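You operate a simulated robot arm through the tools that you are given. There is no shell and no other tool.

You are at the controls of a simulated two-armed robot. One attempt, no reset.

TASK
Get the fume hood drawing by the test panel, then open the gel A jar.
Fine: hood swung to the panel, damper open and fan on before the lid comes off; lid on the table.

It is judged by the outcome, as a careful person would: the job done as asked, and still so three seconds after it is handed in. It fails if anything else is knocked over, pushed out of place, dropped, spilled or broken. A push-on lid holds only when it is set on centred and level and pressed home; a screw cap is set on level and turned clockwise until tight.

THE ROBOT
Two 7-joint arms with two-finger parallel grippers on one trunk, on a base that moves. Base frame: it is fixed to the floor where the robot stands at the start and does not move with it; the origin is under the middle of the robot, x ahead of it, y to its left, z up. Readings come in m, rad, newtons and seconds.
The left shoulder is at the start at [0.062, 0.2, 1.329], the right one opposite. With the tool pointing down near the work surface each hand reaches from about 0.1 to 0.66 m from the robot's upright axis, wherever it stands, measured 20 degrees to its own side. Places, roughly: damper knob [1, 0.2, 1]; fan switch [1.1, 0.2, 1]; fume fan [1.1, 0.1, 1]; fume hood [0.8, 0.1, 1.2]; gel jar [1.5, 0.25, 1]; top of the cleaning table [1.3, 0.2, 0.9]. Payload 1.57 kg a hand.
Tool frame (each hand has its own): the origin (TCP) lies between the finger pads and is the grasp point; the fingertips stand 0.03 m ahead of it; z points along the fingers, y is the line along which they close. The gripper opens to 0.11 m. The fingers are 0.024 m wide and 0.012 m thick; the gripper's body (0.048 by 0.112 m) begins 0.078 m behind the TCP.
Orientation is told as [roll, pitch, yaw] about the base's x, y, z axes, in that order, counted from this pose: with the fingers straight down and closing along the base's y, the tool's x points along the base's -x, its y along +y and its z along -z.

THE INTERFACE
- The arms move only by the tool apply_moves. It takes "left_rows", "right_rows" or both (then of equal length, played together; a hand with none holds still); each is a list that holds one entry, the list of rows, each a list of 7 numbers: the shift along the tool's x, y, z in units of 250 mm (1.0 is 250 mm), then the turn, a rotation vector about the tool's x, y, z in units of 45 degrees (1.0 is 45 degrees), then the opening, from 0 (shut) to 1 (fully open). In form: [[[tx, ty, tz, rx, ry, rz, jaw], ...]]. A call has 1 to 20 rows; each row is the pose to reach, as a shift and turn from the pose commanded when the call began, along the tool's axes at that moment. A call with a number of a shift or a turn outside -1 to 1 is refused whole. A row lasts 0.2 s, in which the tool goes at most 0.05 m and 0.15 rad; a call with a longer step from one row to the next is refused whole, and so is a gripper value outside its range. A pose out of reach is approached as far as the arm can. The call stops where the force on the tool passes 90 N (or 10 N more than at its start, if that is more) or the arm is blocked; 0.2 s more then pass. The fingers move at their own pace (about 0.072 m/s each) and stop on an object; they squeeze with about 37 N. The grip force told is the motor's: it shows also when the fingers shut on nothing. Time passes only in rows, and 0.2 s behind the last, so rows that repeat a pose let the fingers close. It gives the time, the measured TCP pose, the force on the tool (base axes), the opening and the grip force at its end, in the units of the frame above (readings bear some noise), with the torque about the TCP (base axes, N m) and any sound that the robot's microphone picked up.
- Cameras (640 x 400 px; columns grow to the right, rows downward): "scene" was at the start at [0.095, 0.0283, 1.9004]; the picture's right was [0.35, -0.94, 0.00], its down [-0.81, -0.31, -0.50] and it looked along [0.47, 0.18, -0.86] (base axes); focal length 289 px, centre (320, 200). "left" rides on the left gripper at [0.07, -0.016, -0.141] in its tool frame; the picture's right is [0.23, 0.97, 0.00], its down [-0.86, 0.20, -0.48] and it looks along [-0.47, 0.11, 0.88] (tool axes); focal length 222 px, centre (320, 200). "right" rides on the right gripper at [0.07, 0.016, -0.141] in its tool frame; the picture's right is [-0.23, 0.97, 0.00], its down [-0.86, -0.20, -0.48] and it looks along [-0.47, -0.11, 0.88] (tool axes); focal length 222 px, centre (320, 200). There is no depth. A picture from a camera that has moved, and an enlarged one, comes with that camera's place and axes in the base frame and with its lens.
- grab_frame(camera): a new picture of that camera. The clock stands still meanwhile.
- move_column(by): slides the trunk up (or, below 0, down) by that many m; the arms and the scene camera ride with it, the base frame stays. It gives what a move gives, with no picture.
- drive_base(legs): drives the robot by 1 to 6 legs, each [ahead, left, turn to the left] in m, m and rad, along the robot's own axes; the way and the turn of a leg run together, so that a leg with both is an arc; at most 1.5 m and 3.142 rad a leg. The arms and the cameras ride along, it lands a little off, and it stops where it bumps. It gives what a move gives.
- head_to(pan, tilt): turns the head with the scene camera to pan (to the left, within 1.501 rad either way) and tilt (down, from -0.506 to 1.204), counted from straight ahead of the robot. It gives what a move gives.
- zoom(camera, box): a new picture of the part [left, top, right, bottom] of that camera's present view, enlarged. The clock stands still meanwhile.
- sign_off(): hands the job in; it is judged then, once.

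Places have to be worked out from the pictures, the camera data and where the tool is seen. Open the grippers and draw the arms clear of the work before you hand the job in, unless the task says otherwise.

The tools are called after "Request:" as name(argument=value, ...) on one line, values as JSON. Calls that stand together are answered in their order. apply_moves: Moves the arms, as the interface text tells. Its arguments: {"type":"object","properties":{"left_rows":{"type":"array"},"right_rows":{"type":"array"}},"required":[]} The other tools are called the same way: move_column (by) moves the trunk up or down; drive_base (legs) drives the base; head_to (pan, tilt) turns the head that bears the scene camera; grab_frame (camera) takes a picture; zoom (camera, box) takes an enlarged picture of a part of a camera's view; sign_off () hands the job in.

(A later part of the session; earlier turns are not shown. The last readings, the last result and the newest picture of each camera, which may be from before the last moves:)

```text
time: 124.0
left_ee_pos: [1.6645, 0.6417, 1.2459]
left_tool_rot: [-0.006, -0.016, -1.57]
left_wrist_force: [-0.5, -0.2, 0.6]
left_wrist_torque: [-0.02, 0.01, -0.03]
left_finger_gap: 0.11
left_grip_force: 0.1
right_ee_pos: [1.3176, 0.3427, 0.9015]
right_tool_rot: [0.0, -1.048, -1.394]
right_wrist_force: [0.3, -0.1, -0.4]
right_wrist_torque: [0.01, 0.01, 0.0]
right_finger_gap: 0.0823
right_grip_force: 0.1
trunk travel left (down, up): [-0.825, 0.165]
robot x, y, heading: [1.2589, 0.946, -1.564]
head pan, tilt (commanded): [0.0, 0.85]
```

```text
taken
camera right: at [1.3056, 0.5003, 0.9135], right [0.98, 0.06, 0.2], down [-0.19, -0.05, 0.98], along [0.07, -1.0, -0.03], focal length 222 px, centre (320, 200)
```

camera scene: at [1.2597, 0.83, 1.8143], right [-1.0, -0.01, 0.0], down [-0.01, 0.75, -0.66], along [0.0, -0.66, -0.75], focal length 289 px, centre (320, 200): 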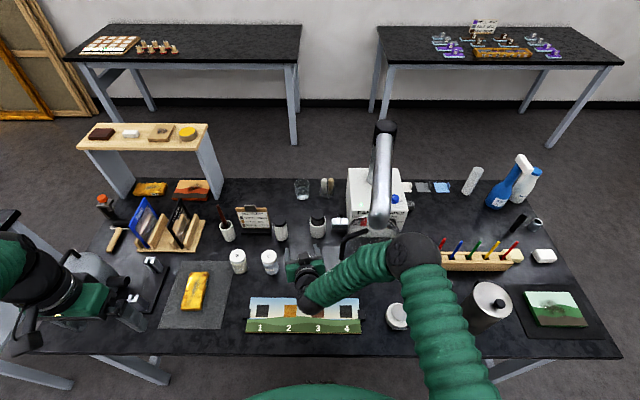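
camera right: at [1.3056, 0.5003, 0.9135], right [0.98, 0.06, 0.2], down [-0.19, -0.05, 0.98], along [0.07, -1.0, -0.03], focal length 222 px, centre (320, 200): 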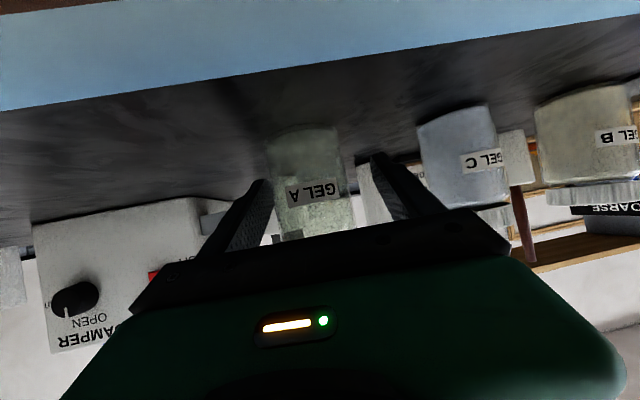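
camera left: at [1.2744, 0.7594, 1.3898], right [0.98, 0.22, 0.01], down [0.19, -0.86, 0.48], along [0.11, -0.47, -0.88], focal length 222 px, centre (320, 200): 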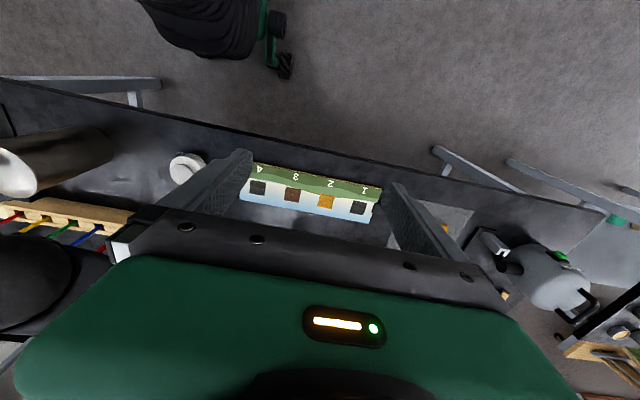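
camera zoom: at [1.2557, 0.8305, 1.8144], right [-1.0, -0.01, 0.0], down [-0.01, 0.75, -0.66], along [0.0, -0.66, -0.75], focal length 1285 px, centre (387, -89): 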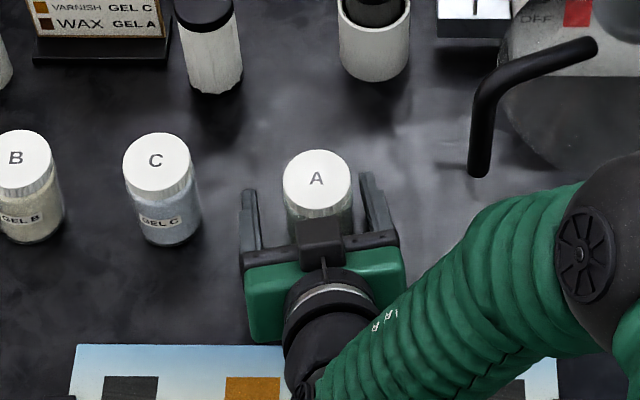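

Settled; jar is ~6 mm right of the jaw centre. Shift 6 mm and close on the body.

Request:
apply_moves(right_rows=[[[0.0, -0.012, 0, 0, 0, 0, 0.75], [0.0, -0.024, 0, 0, 0, 0, 0.75], [0.0, -0.024, 0, 0, 0, 0, 0.62], [0.0, -0.024, 0, 0, 0, 0, 0.55], [0.0, -0.024, 0, 0, 0, 0, 0.55]]])

Request:
grab_frame(camera="right")

Request:
zoom(camera="scene", box=[260, 220, 350, 310])

```text
time: 125.2
left_ee_pos: [1.6635, 0.6424, 1.2463]
left_tool_rot: [-0.004, -0.017, -1.57]
left_wrist_force: [-0.6, 1.1, 0.0]
left_wrist_torque: [-0.03, 0.0, -0.02]
left_finger_gap: 0.1101
left_grip_force: 0.0
right_ee_pos: [1.3115, 0.3424, 0.9016]
right_tool_rot: [0.002, -1.048, -1.393]
right_wrist_force: [-0.9, 0.7, 0.3]
right_wrist_torque: [-0.02, -0.01, 0.04]
right_finger_gap: 0.0606
right_grip_force: 0.0
trunk travel left (down, up): [-0.825, 0.165]
robot x, y, heading: [1.2515, 0.9399, -1.565]
head pan, tilt (commanded): [0.0, 0.85]
```

```text
taken
camera right: at [1.2995, 0.4993, 0.9129], right [0.98, 0.06, 0.2], down [-0.19, -0.05, 0.98], along [0.07, -1.0, -0.03], focal length 222 px, centre (320, 200)
```

right: 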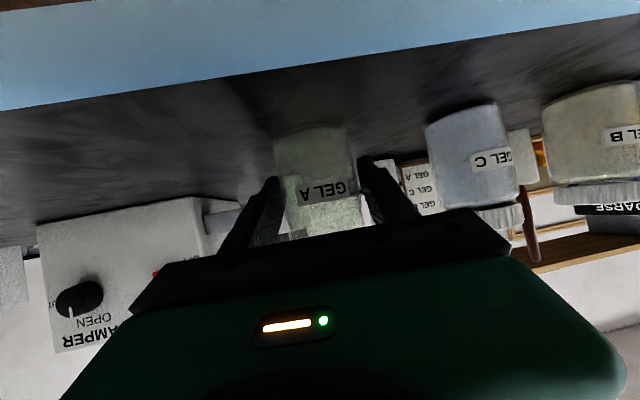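

```text
4.44 times, centred on (305, 265) of scene
camera zoom: at [1.2557, 0.8305, 1.8144], right [-1.0, -0.01, 0.0], down [-0.01, 0.75, -0.66], along [0.0, -0.66, -0.75], focal length 1285 px, centre (387, -89)
```

zoom: 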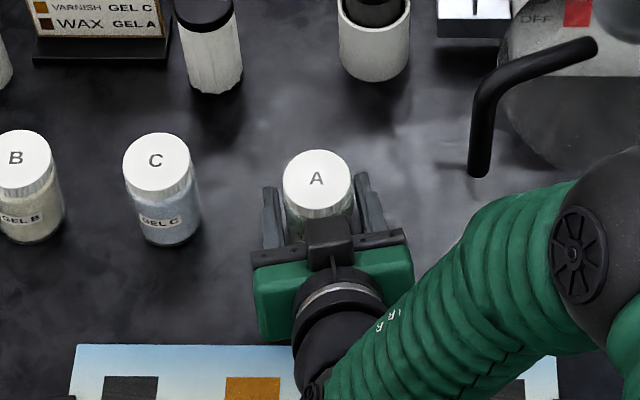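

Right fingers straddle the jar evenly (not gripping yet). Now bring the left hand over, staying high above jars B and C, turning it somewhat clockwise in readiness.

Request:
apply_moves(left_rows=[[[-0.08, -0.1, 0, 0, 0, 0.1, 0.8], [-0.17, -0.2, 0, 0, 0, 0.2, 0.8], [-0.26, -0.3, 0, 0, 0, 0.3, 0.8], [-0.34, -0.4, 0, 0, 0, 0.4, 0.8], [-0.43, -0.5, 0, 0, 0, 0.5, 0.8], [-0.51, -0.6, 0, 0, 0, 0.6, 0.8], [-0.6, -0.7, 0, 0, 0, 0.7, 0.8], [-0.68, -0.8, 0, 0, 0, 0.8, 0.8], [-0.68, -0.8, 0, 0, 0, 0.8, 0.8]]])

Request:
grab_frame(camera="scene")

Request:
grab_frame(camera="left")

```text
time: 127.2
left_ee_pos: [1.4633, 0.4743, 1.2512]
left_tool_rot: [0.006, -0.016, -2.202]
left_wrist_force: [0.1, 0.1, -0.1]
left_wrist_torque: [0.03, 0.0, -0.02]
left_finger_gap: 0.088
left_grip_force: 0.1
right_ee_pos: [1.3099, 0.3427, 0.901]
right_tool_rot: [-0.001, -1.047, -1.391]
right_wrist_force: [0.8, 0.3, -0.2]
right_wrist_torque: [0.0, 0.01, -0.02]
right_finger_gap: 0.0604
right_grip_force: 0.0
trunk travel left (down, up): [-0.825, 0.165]
robot x, y, heading: [1.2562, 0.9441, -1.565]
head pan, tilt (commanded): [0.0, 0.85]
```

```text
taken
camera scene: at [1.2543, 0.8298, 1.8144], right [-1.0, -0.01, 0.0], down [0.0, 0.75, -0.66], along [0.0, -0.66, -0.75], focal length 289 px, centre (320, 200)
```

scene: 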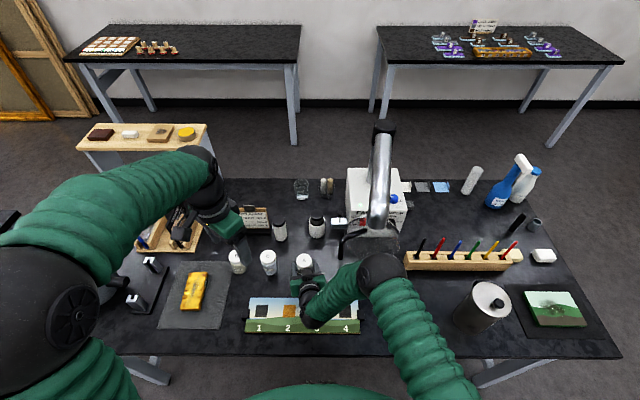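

```text
taken
camera left: at [1.4922, 0.5407, 1.3926], right [0.92, -0.39, 0.0], down [-0.34, -0.8, 0.49], along [-0.19, -0.46, -0.87], focal length 222 px, centre (320, 200)
```

left: 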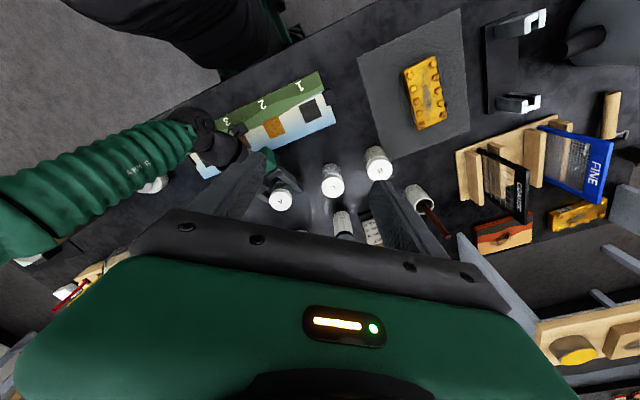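

Left hand is on its way with a clear view of jar A below. Continue to directly above the cap at z≈1.06.

Request:
apply_moves(left_rows=[[[-0.1, -0.02, 0.05, 0, 0, 0, 0.8], [-0.2, -0.04, 0.12, 0, 0, 0, 0.8], [-0.3, -0.06, 0.21, 0, 0, 0, 0.8], [-0.4, -0.08, 0.3, 0, 0, 0, 0.8], [-0.5, -0.1, 0.4, 0, 0, 0, 0.8], [-0.6, -0.12, 0.5, 0, 0, 0, 0.8], [-0.7, -0.14, 0.6, 0, 0, 0, 0.8], [-0.807, -0.163, 0.72, 0, 0, 0, 0.8], [-0.807, -0.163, 0.76, 0, 0, 0, 0.8], [-0.807, -0.163, 0.76, 0, 0, 0, 0.8]]])

Request:
grab_frame(camera="scene")

Request:
grab_frame(camera="left")

```text
time: 129.4
left_ee_pos: [1.3116, 0.3316, 1.0628]
left_tool_rot: [0.006, -0.017, -2.199]
left_wrist_force: [0.8, -1.0, 0.0]
left_wrist_torque: [0.01, -0.02, 0.01]
left_finger_gap: 0.0881
left_grip_force: 0.0
right_ee_pos: [1.3111, 0.3421, 0.9014]
right_tool_rot: [0.001, -1.051, -1.393]
right_wrist_force: [0.4, -0.3, -1.0]
right_wrist_torque: [0.03, -0.01, 0.02]
right_finger_gap: 0.0606
right_grip_force: 0.1
trunk travel left (down, up): [-0.825, 0.165]
robot x, y, heading: [1.2549, 0.9445, -1.564]
head pan, tilt (commanded): [0.0, 0.85]
```

```text
taken
camera scene: at [1.2541, 0.8298, 1.8144], right [-1.0, -0.01, 0.0], down [0.0, 0.75, -0.66], along [0.0, -0.66, -0.75], focal length 289 px, centre (320, 200)
```

scene: 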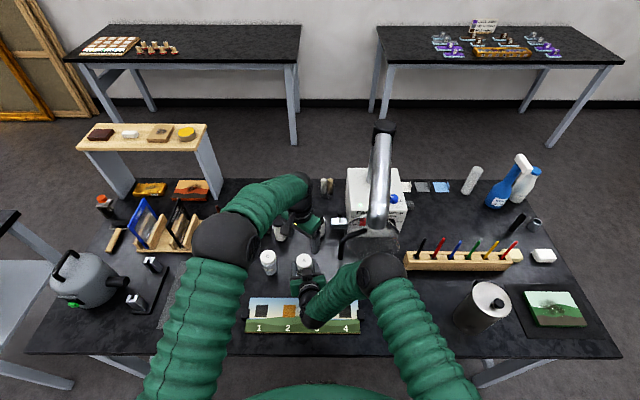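

```text
taken
camera left: at [1.3404, 0.3999, 1.2041], right [0.92, -0.39, 0.0], down [-0.34, -0.8, 0.49], along [-0.19, -0.46, -0.87], focal length 222 px, centre (320, 200)
```

left: 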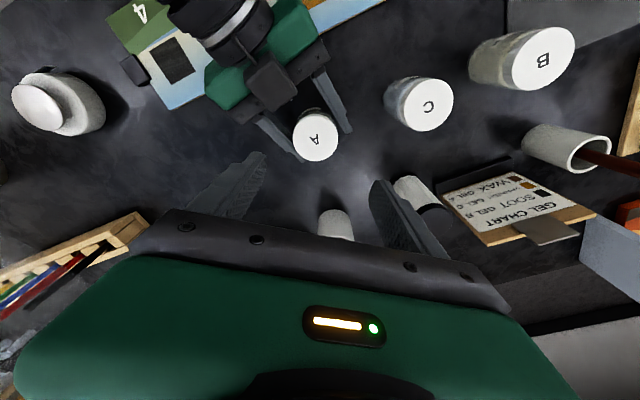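

Left camera places the cap axis at ≈[1.312, 0.347]. To leave room for the left fingers I'll move the right hand back 18 mm (jar nearer its fingertips) and then close it on the jar body.

Request:
apply_moves(right_rows=[[[0.012, 0.004, -0.02, 0, 0, 0, 0.55], [0.024, 0.009, -0.04, 0, 0, 0, 0.55], [0.035, 0.009, -0.061, 0, 0, 0, 0.55], [0.035, 0.009, -0.061, 0, 0, 0, 0.5], [0.035, 0.009, -0.061, 0, 0, 0, 0.45], [0.035, 0.009, -0.061, 0, 0, 0, 0.3], [0.035, 0.009, -0.061, 0, 0, 0, 0.0], [0.035, 0.009, -0.061, 0, 0, 0, 0.0]]])

Request:
grab_frame(camera="left")

Request:
grab_frame(camera="right")

```text
time: 131.2
left_ee_pos: [1.3116, 0.3319, 1.062]
left_tool_rot: [0.007, -0.016, -2.2]
left_wrist_force: [0.0, -0.3, -1.1]
left_wrist_torque: [0.0, 0.02, 0.0]
left_finger_gap: 0.0879
left_grip_force: 0.1
right_ee_pos: [1.3086, 0.3594, 0.9027]
right_tool_rot: [-0.001, -1.05, -1.393]
right_wrist_force: [0.0, -0.1, 1.3]
right_wrist_torque: [0.02, -0.03, 0.01]
right_finger_gap: 0.0524
right_grip_force: 37.2
trunk travel left (down, up): [-0.825, 0.165]
robot x, y, heading: [1.2528, 0.9418, -1.564]
head pan, tilt (commanded): [0.0, 0.85]
```

```text
taken
camera left: at [1.3402, 0.3992, 1.2038], right [0.92, -0.39, 0.0], down [-0.34, -0.8, 0.49], along [-0.19, -0.45, -0.87], focal length 222 px, centre (320, 200)
```

left: 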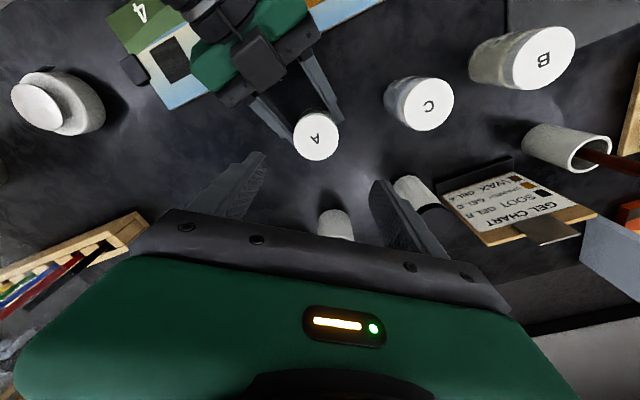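

```text
taken
camera right: at [1.2975, 0.5174, 0.913], right [0.98, 0.06, 0.2], down [-0.19, -0.05, 0.98], along [0.07, -1.0, -0.03], focal length 222 px, centre (320, 200)
```

right: 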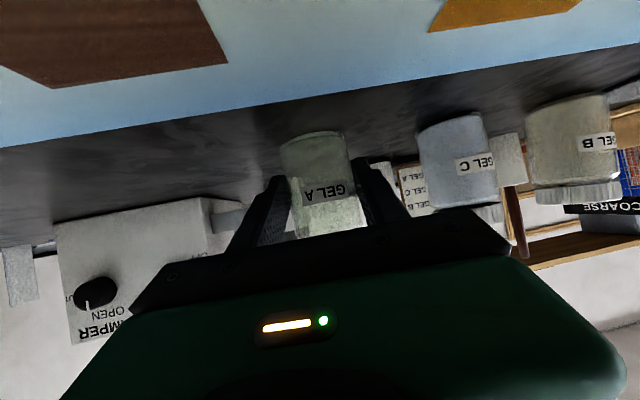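

Jar body is gripped (52 mm, 37 N). Now centre the left hand over the cap and lower to just above it for a check.

Request:
apply_moves(left_rows=[[[0.025, -0.016, 0.0, 0, 0, 0, 0.75], [0.049, -0.033, 0.05, 0, 0, 0, 0.75], [0.049, -0.033, 0.12, 0, 0, 0, 0.75], [0.049, -0.033, 0.19, 0, 0, 0, 0.75], [0.049, -0.033, 0.25, 0, 0, 0, 0.75], [0.049, -0.033, 0.3, 0, 0, 0, 0.75], [0.049, -0.033, 0.3, 0, 0, 0, 0.75]]])

Request:
grab_frame(camera="left")

Request:
zoom(camera="scene", box=[250, 190, 370, 310])

```text
time: 132.8
left_ee_pos: [1.3122, 0.344, 0.9868]
left_tool_rot: [0.006, -0.015, -2.198]
left_wrist_force: [0.3, -0.6, -0.7]
left_wrist_torque: [-0.01, -0.02, -0.03]
left_finger_gap: 0.0822
left_grip_force: 0.1
right_ee_pos: [1.3085, 0.3585, 0.9017]
right_tool_rot: [-0.002, -1.049, -1.394]
right_wrist_force: [0.3, -1.0, -0.5]
right_wrist_torque: [0.01, -0.04, 0.01]
right_finger_gap: 0.0524
right_grip_force: 37.1
trunk travel left (down, up): [-0.825, 0.165]
robot x, y, heading: [1.2526, 0.9402, -1.567]
head pan, tilt (commanded): [0.0, 0.85]
```

```text
taken
camera left: at [1.341, 0.4111, 1.1286], right [0.92, -0.39, 0.0], down [-0.34, -0.8, 0.49], along [-0.19, -0.45, -0.87], focal length 222 px, centre (320, 200)
```

left: 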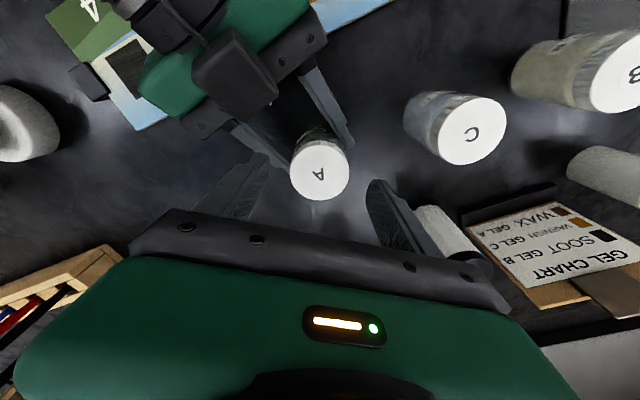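

```text
3.33 times, centred on (310, 250) of scene
camera zoom: at [1.2538, 0.8283, 1.8142], right [-1.0, -0.01, 0.0], down [0.0, 0.75, -0.66], along [0.0, -0.66, -0.75], focal length 964 px, centre (353, 33)
```

zoom: 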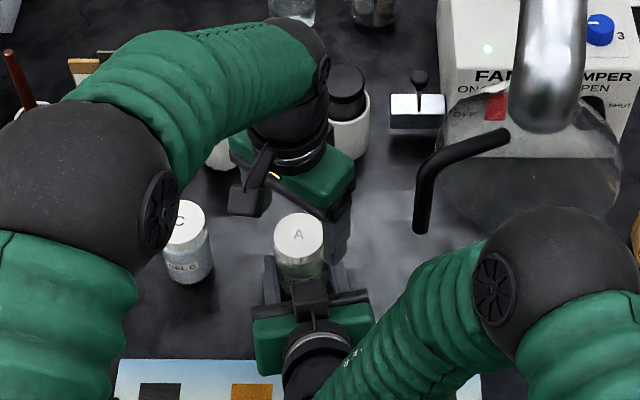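

The left hand is exactly over the cap. Lower the fingertips around it and close.

Request:
apply_moves(left_rows=[[[0, 0, 0.035, 0, 0, 0, 0.75], [0, 0, 0.07, 0, 0, 0, 0.75], [0, 0, 0.1, 0, 0, 0, 0.75], [0, 0, 0.1, 0, 0, 0, 0.75]]])

Request:
grab_frame(camera="left")

Request:
grab_frame(camera="right")

```text
time: 133.8
left_ee_pos: [1.31, 0.3421, 0.9629]
left_tool_rot: [0.005, -0.015, -2.199]
left_wrist_force: [0.5, 0.4, 3.7]
left_wrist_torque: [0.15, 0.12, -0.03]
left_finger_gap: 0.0823
left_grip_force: 0.1
right_ee_pos: [1.3078, 0.3605, 0.9017]
right_tool_rot: [-0.002, -1.049, -1.393]
right_wrist_force: [0.1, -1.6, -0.1]
right_wrist_torque: [-0.08, -0.22, 0.05]
right_finger_gap: 0.0525
right_grip_force: 36.7
trunk travel left (down, up): [-0.825, 0.165]
robot x, y, heading: [1.255, 0.9402, -1.57]
head pan, tilt (commanded): [0.0, 0.85]
```

```text
taken
camera left: at [1.3403, 0.4098, 1.1041], right [0.92, -0.39, 0.0], down [-0.34, -0.8, 0.49], along [-0.19, -0.46, -0.87], focal length 222 px, centre (320, 200)
```

left: 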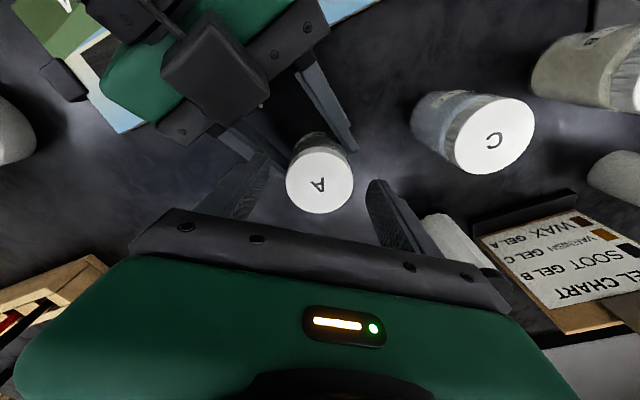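

```text
taken
camera right: at [1.2975, 0.5174, 0.913], right [0.98, 0.06, 0.2], down [-0.19, -0.05, 0.98], along [0.07, -1.0, -0.03], focal length 222 px, centre (320, 200)
```

right: 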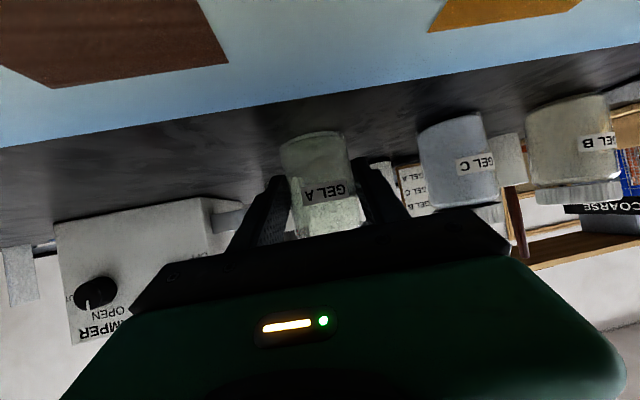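

A slight 4 N touch (left finger grazing a right finger while open); closing moves it inward and clear. Close the left hand on the cap.

Request:
apply_moves(left_rows=[[[0, 0, -0.004, 0, 0, 0, 0.6], [0, 0, -0.004, 0, 0, 0, 0.45], [0, 0, -0.004, 0, 0, 0, 0.2], [0, 0, -0.004, 0, 0, 0, 0], [0, 0, -0.004, 0, 0, 0, 0]]])

Request:
grab_frame(camera="left")

```text
time: 135.0
left_ee_pos: [1.3114, 0.3437, 0.962]
left_tool_rot: [0.005, -0.014, -2.199]
left_wrist_force: [-0.1, -1.0, -1.4]
left_wrist_torque: [0.03, 0.03, 0.01]
left_finger_gap: 0.0512
left_grip_force: 36.9
right_ee_pos: [1.3095, 0.3596, 0.9015]
right_tool_rot: [0.001, -1.049, -1.393]
right_wrist_force: [-0.2, 0.5, 0.1]
right_wrist_torque: [-0.02, -0.09, -0.03]
right_finger_gap: 0.0522
right_grip_force: 37.0
trunk travel left (down, up): [-0.825, 0.165]
robot x, y, heading: [1.2527, 0.9426, -1.566]
head pan, tilt (commanded): [0.0, 0.85]
```

```text
taken
camera left: at [1.3401, 0.4102, 1.1051], right [0.92, -0.39, 0.0], down [-0.34, -0.8, 0.49], along [-0.19, -0.45, -0.87], focal length 222 px, centre (320, 200)
```

left: 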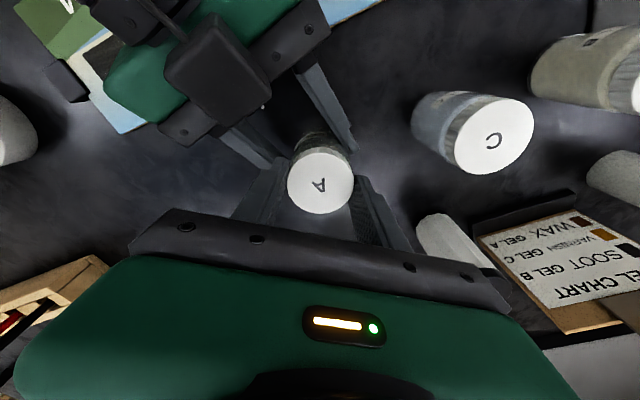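

The cap is held by the left hand (51 mm) and the jar by the right, both unloaded. Turn the cap anticlockwise 45° and watch torque.

Request:
apply_moves(left_rows=[[[0, 0.001, 0, 0, 0, -0.14, 0], [0, 0.002, 0, 0, 0, -0.28, 0], [0.001, 0.003, 0, 0, 0, -0.43, 0], [0.001, 0.004, 0, 0, 0, -0.57, 0], [0.002, 0.005, 0, 0, 0, -0.72, 0], [0.002, 0.006, 0, 0, 0, -0.86, 0], [0.003, 0.007, 0, 0, 0, -1, 0], [0.003, 0.007, 0, 0, 0, -1, 0]]])

Request:
grab_frame(camera="left")

Request:
grab_frame(camera="right")

Request:
zoom(camera="scene", box=[250, 190, 370, 310])

```text
time: 136.8
left_ee_pos: [1.3131, 0.3432, 0.9629]
left_tool_rot: [-0.008, -0.015, -1.412]
left_wrist_force: [-2.2, -2.3, -2.6]
left_wrist_torque: [-0.09, -0.09, 0.0]
left_finger_gap: 0.051
left_grip_force: 36.6
right_ee_pos: [1.309, 0.3603, 0.9022]
right_tool_rot: [0.003, -1.049, -1.394]
right_wrist_force: [1.2, 3.6, 2.9]
right_wrist_torque: [-0.11, 0.17, 0.04]
right_finger_gap: 0.0522
right_grip_force: 37.0
trunk travel left (down, up): [-0.825, 0.165]
robot x, y, heading: [1.2498, 0.9388, -1.56]
head pan, tilt (commanded): [0.0, 0.85]
```

```text
taken
camera left: at [1.2862, 0.4108, 1.1061], right [0.93, 0.38, -0.01], down [0.33, -0.81, 0.49], along [0.18, -0.46, -0.87], focal length 222 px, centre (320, 200)
```

left: 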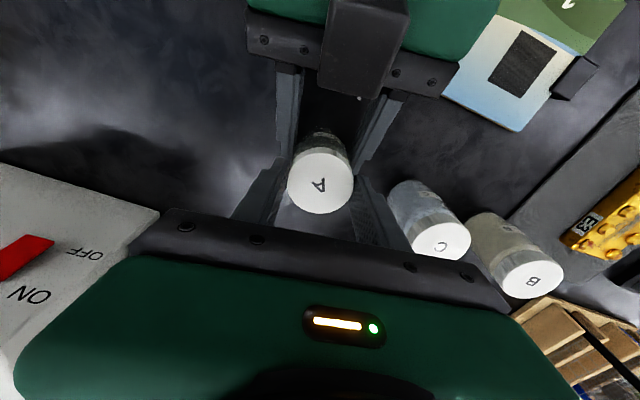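

```text
taken
camera right: at [1.2977, 0.5175, 0.9131], right [0.98, 0.06, 0.2], down [-0.2, -0.05, 0.98], along [0.07, -1.0, -0.03], focal length 222 px, centre (320, 200)
```

right: 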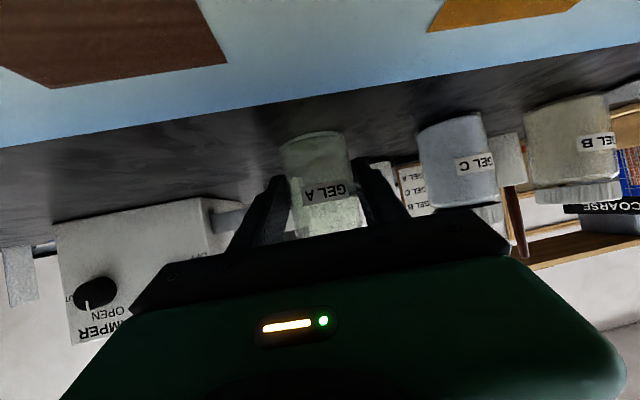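

```text
3.33 times, centred on (310, 250) of scene
camera zoom: at [1.2536, 0.8285, 1.8143], right [-1.0, -0.01, 0.0], down [0.0, 0.75, -0.66], along [0.0, -0.66, -0.75], focal length 964 px, centre (353, 33)
```

zoom: 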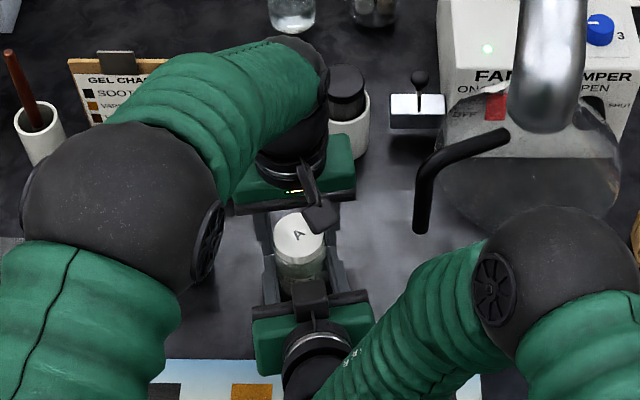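

Request:
zoom(camera="left", box=[270, 120, 370, 230])

Request:
zoom(camera="scene", box=[285, 225, 335, 275])

```text
3.64 times, centred on (320, 175) of left
camera zoom: at [1.2862, 0.4108, 1.1061], right [0.93, 0.38, -0.01], down [0.33, -0.81, 0.49], along [0.18, -0.46, -0.87], focal length 808 px, centre (320, 291)
```

zoom: 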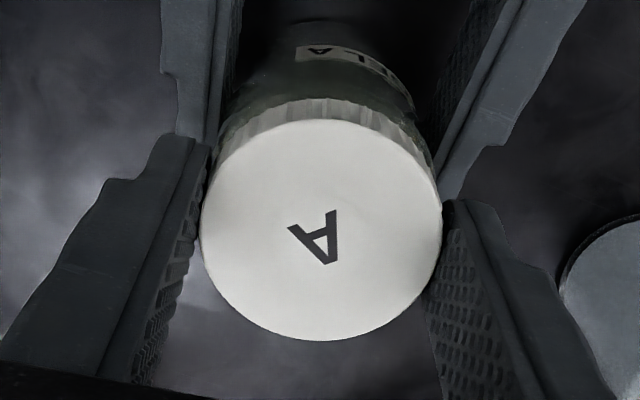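

```text
8.00 times, centred on (310, 250) of scene
camera zoom: at [1.2536, 0.8285, 1.8143], right [-1.0, -0.01, 0.0], down [0.0, 0.75, -0.66], along [0.0, -0.66, -0.75], focal length 2313 px, centre (400, -200)
```

zoom: 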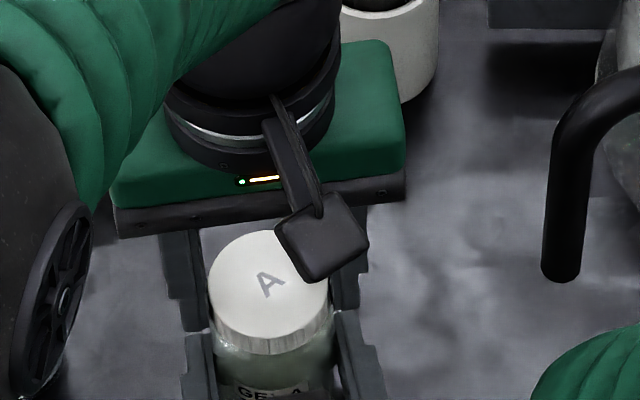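

The cap's "A" has turned 45° anticlockwise while the jar's label stayed put, with almost no torque. Another 45°, letting the hand rise ~1.5 mm.

Request:
apply_moves(left_rows=[[[0, 0.001, -0.001, 0, 0, -0.14, 0], [0, 0.002, -0.002, 0, 0, -0.28, 0], [0.001, 0.003, -0.003, 0, 0, -0.43, 0], [0.001, 0.004, -0.004, 0, 0, -0.57, 0], [0.002, 0.005, -0.005, 0, 0, -0.72, 0], [0.002, 0.006, -0.006, 0, 0, -0.86, 0], [0.003, 0.007, -0.006, 0, 0, -1, 0], [0.003, 0.007, -0.006, 0, 0, -1, 0]]])

Request:
grab_frame(camera="left")

Request:
zoom(camera="scene", box=[260, 210, 360, 310])

```text
time: 138.6
left_ee_pos: [1.3155, 0.3449, 0.965]
left_tool_rot: [-0.017, -0.005, -0.627]
left_wrist_force: [-11.5, -10.2, -10.2]
left_wrist_torque: [-0.24, 0.22, 0.03]
left_finger_gap: 0.0508
left_grip_force: 36.6
right_ee_pos: [1.3101, 0.3601, 0.9024]
right_tool_rot: [0.003, -1.049, -1.393]
right_wrist_force: [11.8, 8.9, 8.6]
right_wrist_torque: [-0.51, 0.46, 0.2]
right_finger_gap: 0.0526
right_grip_force: 36.5
trunk travel left (down, up): [-0.825, 0.165]
robot x, y, heading: [1.2535, 0.9392, -1.564]
head pan, tilt (commanded): [0.0, 0.85]
```

```text
taken
camera left: at [1.2492, 0.3731, 1.1081], right [0.39, 0.92, -0.02], down [0.81, -0.33, 0.48], along [0.44, -0.2, -0.88], focal length 222 px, centre (320, 200)
```

left: 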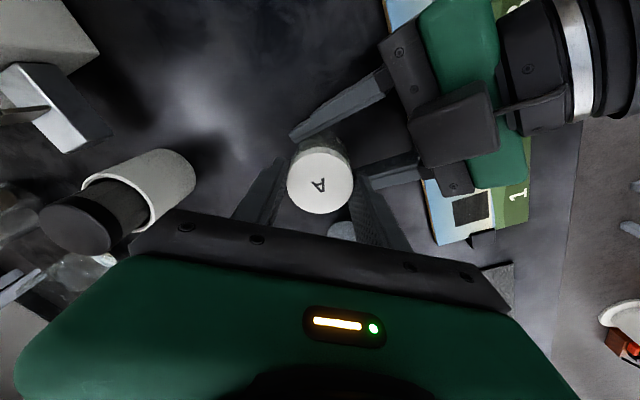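

```text
4.00 times, centred on (310, 260) of scene
camera zoom: at [1.2535, 0.8281, 1.8142], right [-1.0, -0.01, 0.0], down [0.0, 0.75, -0.66], along [0.0, -0.66, -0.75], focal length 1157 px, centre (360, -40)
```

zoom: 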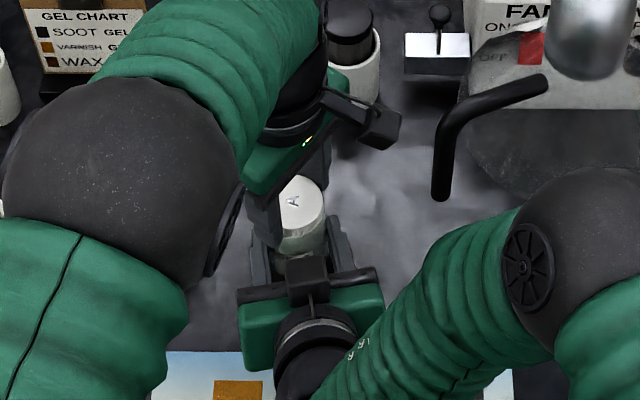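

Total 90° turned, the cap still engaged (10 N pull when I lifted). I'll relieve the small side loads and turn another 45°.

Request:
apply_moves(left_rows=[[[0.001, -0.008, 0.004, 0, 0, 0, 0], [0.001, -0.007, 0.004, 0, 0, -0.15, 0], [0.001, -0.006, 0.004, 0, 0, -0.3, 0], [0.002, -0.005, 0.004, 0, 0, -0.45, 0], [0.002, -0.004, 0.004, 0, 0, -0.6, 0], [0.003, -0.003, 0.004, 0, 0, -0.75, 0], [0.003, -0.002, 0.004, 0, 0, -0.9, 0], [0.003, -0.001, 0.004, 0, 0, -1, 0], [0.003, -0.001, 0.004, 0, 0, -1, 0]]])

Request:
grab_frame(camera="left")

Request:
grab_frame(camera="right")

Request:
zoom(camera="scene", box=[260, 210, 360, 310])

```text
time: 140.6
left_ee_pos: [1.3127, 0.3444, 0.9638]
left_tool_rot: [-0.014, 0.007, 0.159]
left_wrist_force: [-12.2, -1.7, 4.7]
left_wrist_torque: [0.16, 0.15, 0.0]
left_finger_gap: 0.0507
left_grip_force: 36.8
right_ee_pos: [1.3085, 0.3596, 0.9022]
right_tool_rot: [0.004, -1.048, -1.396]
right_wrist_force: [11.0, 0.4, 0.4]
right_wrist_torque: [-0.28, 0.48, 0.16]
right_finger_gap: 0.0527
right_grip_force: 37.2
trunk travel left (down, up): [-0.825, 0.165]
robot x, y, heading: [1.2522, 0.9432, -1.566]
head pan, tilt (commanded): [0.0, 0.85]
```

```text
taken
camera left: at [1.248, 0.3189, 1.1082], right [-0.38, 0.93, -0.01], down [0.82, 0.34, 0.47], along [0.44, 0.17, -0.88], focal length 222 px, centre (320, 200)
```

left: 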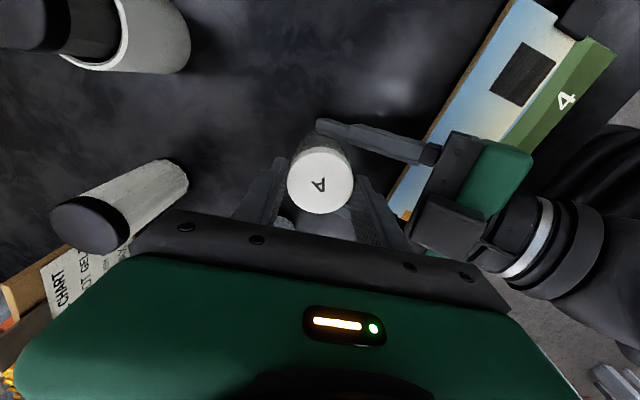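

```text
taken
camera right: at [1.2974, 0.5176, 0.9132], right [0.98, 0.06, 0.2], down [-0.2, -0.05, 0.98], along [0.07, -1.0, -0.03], focal length 222 px, centre (320, 200)
```

right: 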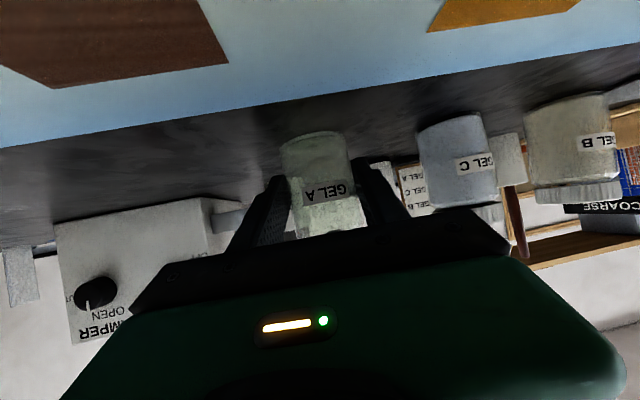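

```text
4.00 times, centred on (310, 260) of scene
camera zoom: at [1.2531, 0.8289, 1.8143], right [-1.0, -0.01, 0.0], down [0.0, 0.75, -0.66], along [0.0, -0.66, -0.75], focal length 1157 px, centre (360, -40)
```

zoom: 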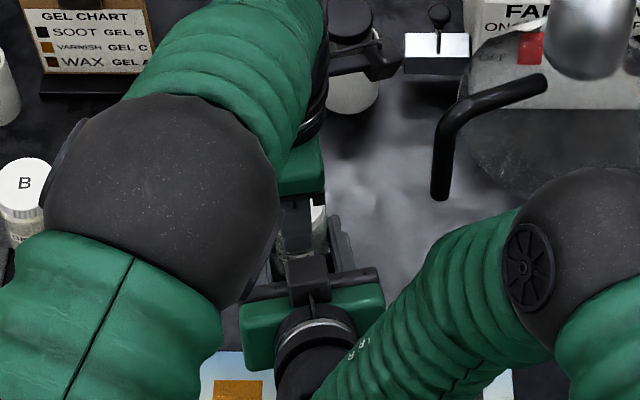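

135° turned; the cap appears to be rising slightly with the thread (+5 N under the hand). Another 45°, easing sideways load and rising 1 mm.

Request:
apply_moves(left_rows=[[[0.006, 0.001, -0.004, 0, 0, 0, 0], [0.006, 0.002, -0.004, 0, 0, -0.15, 0], [0.006, 0.003, -0.004, 0, 0, -0.3, 0], [0.007, 0.004, -0.005, 0, 0, -0.45, 0], [0.007, 0.005, -0.005, 0, 0, -0.6, 0], [0.008, 0.006, -0.006, 0, 0, -0.75, 0], [0.008, 0.007, -0.006, 0, 0, -0.9, 0], [0.009, 0.008, -0.006, 0, 0, -1, 0], [0.009, 0.008, -0.006, 0, 0, -1, 0]]])

Request:
grab_frame(camera="left")

Request:
grab_frame(camera="scene")

```text
time: 142.6
left_ee_pos: [1.3135, 0.345, 0.967]
left_tool_rot: [-0.006, 0.015, 0.945]
left_wrist_force: [5.5, -12.6, -5.0]
left_wrist_torque: [-0.27, -0.51, -0.01]
left_finger_gap: 0.0506
left_grip_force: 36.6
right_ee_pos: [1.3086, 0.3602, 0.9022]
right_tool_rot: [-0.001, -1.049, -1.396]
right_wrist_force: [-3.7, 12.8, 8.4]
right_wrist_torque: [-0.52, 0.07, -0.06]
right_finger_gap: 0.0521
right_grip_force: 37.2
trunk travel left (down, up): [-0.825, 0.165]
robot x, y, heading: [1.2538, 0.9415, -1.563]
head pan, tilt (commanded): [0.0, 0.85]
```

```text
taken
camera left: at [1.285, 0.2812, 1.1102], right [-0.92, 0.39, 0.0], down [0.34, 0.82, 0.46], along [0.18, 0.43, -0.89], focal length 222 px, centre (320, 200)
```

left: 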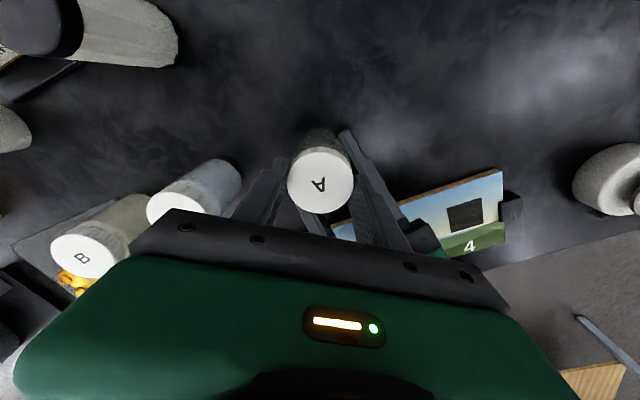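

```text
taken
camera scene: at [1.2536, 0.8293, 1.8143], right [-1.0, -0.01, 0.0], down [0.0, 0.75, -0.66], along [0.0, -0.66, -0.75], focal length 289 px, centre (320, 200)
```

scene: 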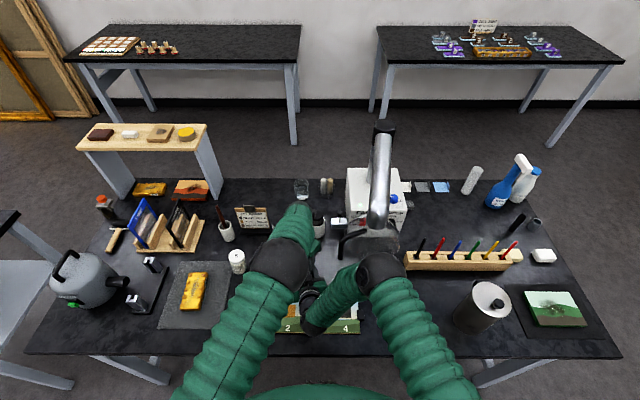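

180° turned. A gentle lift test of 4 mm to see whether the thread has let go.

Request:
apply_moves(left_rows=[[[0, 0, -0.006, 0, 0, 0, 0], [0, 0, -0.012, 0, 0, 0, 0], [0, 0, -0.016, 0, 0, 0, 0], [0, 0, -0.016, 0, 0, 0, 0]]])

Request:
zoom(camera="right", box=[220, 90, 420, 260])

```text
time: 143.6
left_ee_pos: [1.3126, 0.3459, 0.9693]
left_tool_rot: [-0.006, 0.013, 0.943]
left_wrist_force: [3.6, -12.3, -22.2]
left_wrist_torque: [-0.58, -0.15, 0.02]
left_finger_gap: 0.0506
left_grip_force: 36.9
right_ee_pos: [1.31, 0.3578, 0.903]
right_tool_rot: [0.003, -1.052, -1.394]
right_wrist_force: [-4.1, 11.9, 20.5]
right_wrist_torque: [-0.47, -0.21, -0.09]
right_finger_gap: 0.0522
right_grip_force: 36.9
trunk travel left (down, up): [-0.825, 0.165]
robot x, y, heading: [1.2538, 0.9421, -1.563]
head pan, tilt (commanded): [0.0, 0.85]
```

```text
2.35 times, centred on (320, 175) of right
camera zoom: at [1.2974, 0.5162, 0.9134], right [0.98, 0.06, 0.2], down [-0.2, -0.04, 0.98], along [0.07, -1.0, -0.03], focal length 523 px, centre (320, 259)
```

zoom: 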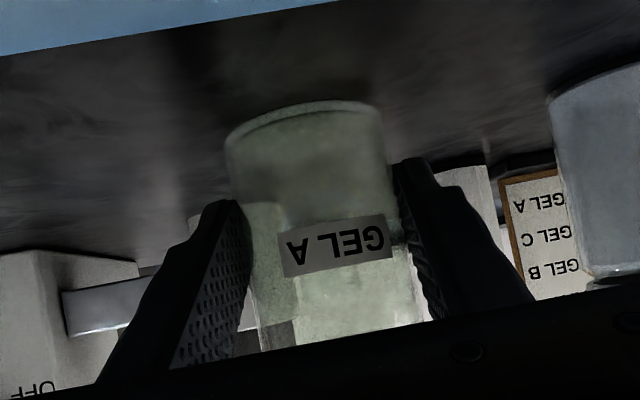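

Still threaded (22 N), so it needs more turns. I'll set back down, release the cap, rise, and rotate the hand back clockwise to regrasp.

Request:
apply_moves(left_rows=[[[0, 0, 0.012, 0, 0, 0, 0], [0, 0, 0.012, 0, 0, 0, 0.4], [0, 0, 0.012, 0, 0, 0, 0.7], [0, 0, 0.012, 0, 0, 0, 0.7], [0, 0, -0.05, 0, 0, 0, 0.7], [0, 0, -0.11, 0, 0, 0, 0.7], [0, 0, -0.11, 0, 0, 0.15, 0.7], [0, 0, -0.11, 0, 0, 0.3, 0.7], [0, 0, -0.11, 0, 0, 0.45, 0.7], [0, 0, -0.11, 0, 0, 0.6, 0.7], [0, 0, -0.11, 0, 0, 0.75, 0.7], [0, 0, -0.11, 0, 0, 0.9, 0.7], [0, 0, -0.11, 0, 0, 1, 0.7], [0, 0, -0.11, 0, 0, 1, 0.7]]])

Request:
grab_frame(camera="left")

Request:
grab_frame(camera="right")

```text
time: 146.6
left_ee_pos: [1.3113, 0.3463, 0.9976]
left_tool_rot: [-0.016, 0.007, 0.155]
left_wrist_force: [0.4, -0.2, -0.8]
left_wrist_torque: [0.03, 0.01, 0.02]
left_finger_gap: 0.0766
left_grip_force: 0.0
right_ee_pos: [1.3078, 0.3586, 0.902]
right_tool_rot: [0.002, -1.05, -1.394]
right_wrist_force: [0.0, 0.2, -2.5]
right_wrist_torque: [0.05, -0.01, 0.01]
right_finger_gap: 0.0518
right_grip_force: 37.0
trunk travel left (down, up): [-0.825, 0.165]
robot x, y, heading: [1.2534, 0.9413, -1.564]
head pan, tilt (commanded): [0.0, 0.85]
```

```text
taken
camera left: at [1.2461, 0.3212, 1.1412], right [-0.38, 0.93, -0.01], down [0.82, 0.34, 0.47], along [0.44, 0.17, -0.88], focal length 222 px, centre (320, 200)
```

left: 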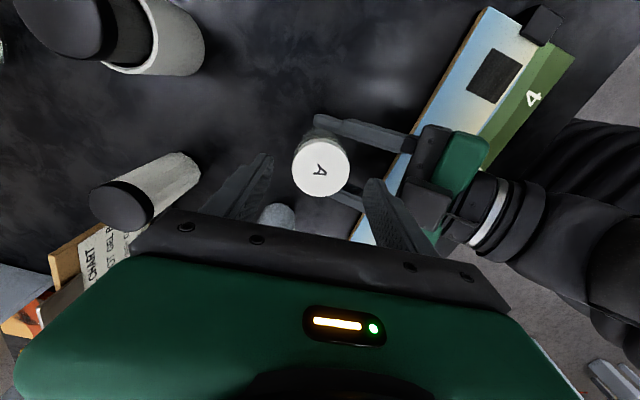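

```text
taken
camera right: at [1.2974, 0.5172, 0.9129], right [0.98, 0.06, 0.2], down [-0.19, -0.05, 0.98], along [0.07, -1.0, -0.03], focal length 222 px, centre (320, 200)
```

right: 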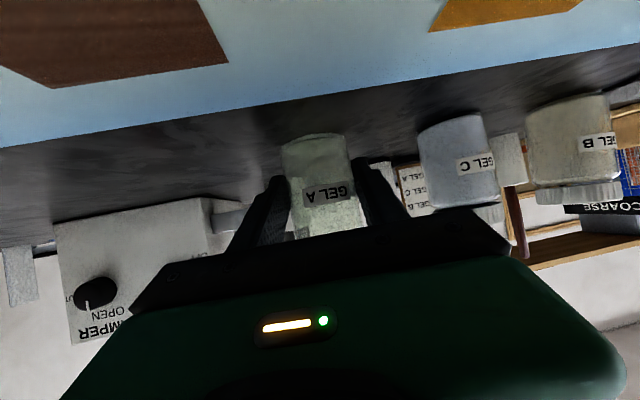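

Released cleanly, jar unmoved. Keep rotating the open hand back clockwise.

Request:
apply_moves(left_rows=[[[0, 0, 0, 0, 0, 0.17, 0.7], [0, 0, 0, 0, 0, 0.34, 0.7], [0, 0, 0, 0, 0, 0.51, 0.7], [0, 0, 0, 0, 0, 0.68, 0.7], [0, 0, 0, 0, 0, 0.85, 0.7], [0, 0, 0, 0, 0, 1, 0.7]]])

Request:
apply_moves(left_rows=[[[0, 0, 0, 0, 0, 0.17, 0.7], [0, 0, 0, 0, 0, 0.34, 0.7], [0, 0, 0, 0, 0, 0.51, 0.7], [0, 0, 0, 0, 0, 0.68, 0.7], [0, 0, 0, 0, 0, 0.85, 0.7], [0, 0, 0, 0, 0, 1, 0.7]]])

Request:
apply_moves(left_rows=[[[0, 0, 0, 0, 0, 0.17, 0.7], [0, 0, 0, 0, 0, 0.34, 0.7], [0, 0, 0, 0, 0, 0.51, 0.7], [0, 0, 0, 0, 0, 0.68, 0.7], [0, 0, 0, 0, 0, 0.85, 0.7], [0, 0, 0, 0, 0, 1, 0.7], [0, 0, 0, 0, 0, 1, 0.7]]])

Request:
grab_frame(camera="left")

```text
time: 148.0
left_ee_pos: [1.3118, 0.3476, 0.9976]
left_tool_rot: [-0.016, -0.006, -0.63]
left_wrist_force: [0.3, -0.5, 0.1]
left_wrist_torque: [-0.01, -0.04, 0.02]
left_finger_gap: 0.0769
left_grip_force: 0.0
right_ee_pos: [1.3089, 0.3595, 0.9019]
right_tool_rot: [0.0, -1.048, -1.394]
right_wrist_force: [0.0, 0.4, -1.9]
right_wrist_torque: [0.0, 0.0, -0.01]
right_finger_gap: 0.0521
right_grip_force: 37.6
trunk travel left (down, up): [-0.825, 0.165]
robot x, y, heading: [1.2529, 0.9408, -1.566]
head pan, tilt (commanded): [0.0, 0.85]
```

```text
time: 149.4
left_ee_pos: [1.3126, 0.3466, 0.9965]
left_tool_rot: [-0.006, -0.015, -1.415]
left_wrist_force: [0.3, 0.4, -0.1]
left_wrist_torque: [-0.05, -0.03, 0.04]
left_finger_gap: 0.0769
left_grip_force: 0.1
right_ee_pos: [1.3108, 0.3605, 0.9013]
right_tool_rot: [0.0, -1.049, -1.393]
right_wrist_force: [-1.1, 0.2, -2.4]
right_wrist_torque: [0.04, 0.0, -0.01]
right_finger_gap: 0.052
right_grip_force: 36.8
trunk travel left (down, up): [-0.825, 0.165]
robot x, y, heading: [1.2536, 0.9426, -1.567]
head pan, tilt (commanded): [0.0, 0.85]
```

```text
time: 151.0
left_ee_pos: [1.3112, 0.3453, 0.998]
left_tool_rot: [0.004, -0.017, -2.201]
left_wrist_force: [0.2, 0.1, 0.2]
left_wrist_torque: [0.02, -0.01, -0.02]
left_finger_gap: 0.0769
left_grip_force: 0.1
right_ee_pos: [1.308, 0.3596, 0.9017]
right_tool_rot: [-0.002, -1.048, -1.395]
right_wrist_force: [0.2, 0.1, -2.3]
right_wrist_torque: [-0.01, 0.01, 0.02]
right_finger_gap: 0.052
right_grip_force: 37.3
trunk travel left (down, up): [-0.825, 0.165]
robot x, y, heading: [1.2579, 0.9386, -1.567]
head pan, tilt (commanded): [0.0, 0.85]
```

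```text
taken
camera left: at [1.3408, 0.4138, 1.1393], right [0.92, -0.39, 0.0], down [-0.34, -0.8, 0.49], along [-0.19, -0.45, -0.87], focal length 222 px, centre (320, 200)
```

left: 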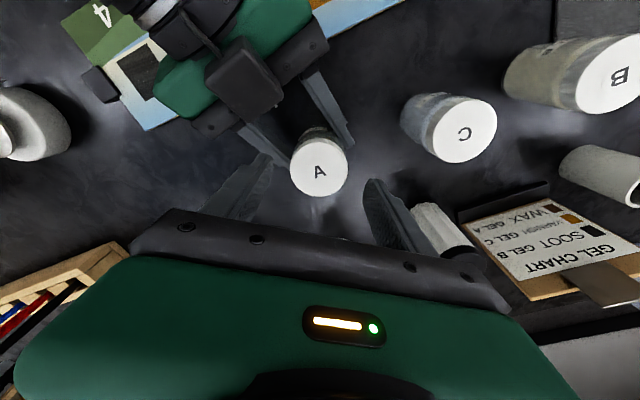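

Cap and jar unmoved, "A" now reads 180° from its start. Lower, regrasp the cap, and turn again.

Request:
apply_moves(left_rows=[[[0.007, -0.005, 0.05, 0, 0, 0, 0.7], [0.007, -0.005, 0.1, 0, 0, 0, 0.7], [0.007, -0.005, 0.132, 0, 0, 0, 0.7], [0.007, -0.005, 0.132, 0, 0, 0, 0.4], [0.007, -0.005, 0.132, 0, 0, 0, 0.1], [0.007, -0.005, 0.132, 0, 0, 0, 0], [0.007, -0.005, 0.132, 0, 0, 0, 0], [0.007, -0.005, 0.132, 0, 0, -0.15, 0], [0.007, -0.004, 0.132, 0, 0, -0.3, 0], [0.007, -0.004, 0.132, 0, 0, -0.45, 0], [0.007, -0.004, 0.132, 0, 0, -0.6, 0], [0.008, -0.003, 0.131, 0, 0, -0.75, 0], [0.008, -0.003, 0.131, 0, 0, -0.9, 0], [0.008, -0.002, 0.131, 0, 0, -1, 0], [0.008, -0.002, 0.131, 0, 0, -1, 0]]])

Request:
grab_frame(camera="left")

```text
time: 154.2
left_ee_pos: [1.3108, 0.3477, 0.9644]
left_tool_rot: [-0.006, -0.013, -1.414]
left_wrist_force: [-2.9, 1.3, 7.1]
left_wrist_torque: [0.08, -0.11, 0.08]
left_finger_gap: 0.0505
left_grip_force: 36.9
right_ee_pos: [1.3091, 0.3611, 0.9015]
right_tool_rot: [0.002, -1.049, -1.394]
right_wrist_force: [2.6, -1.6, -9.1]
right_wrist_torque: [0.17, 0.26, -0.08]
right_finger_gap: 0.052
right_grip_force: 37.1
trunk travel left (down, up): [-0.825, 0.165]
robot x, y, heading: [1.2535, 0.9431, -1.564]
head pan, tilt (commanded): [0.0, 0.85]
```

```text
taken
camera left: at [1.2856, 0.4156, 1.1063], right [0.93, 0.38, -0.01], down [0.33, -0.81, 0.49], along [0.18, -0.46, -0.87], focal length 222 px, centre (320, 200)
```

left: 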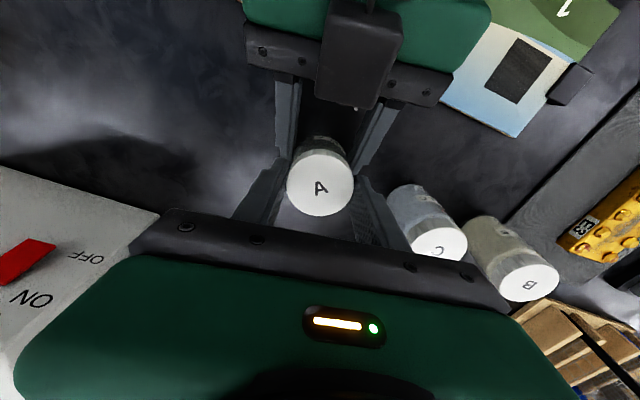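

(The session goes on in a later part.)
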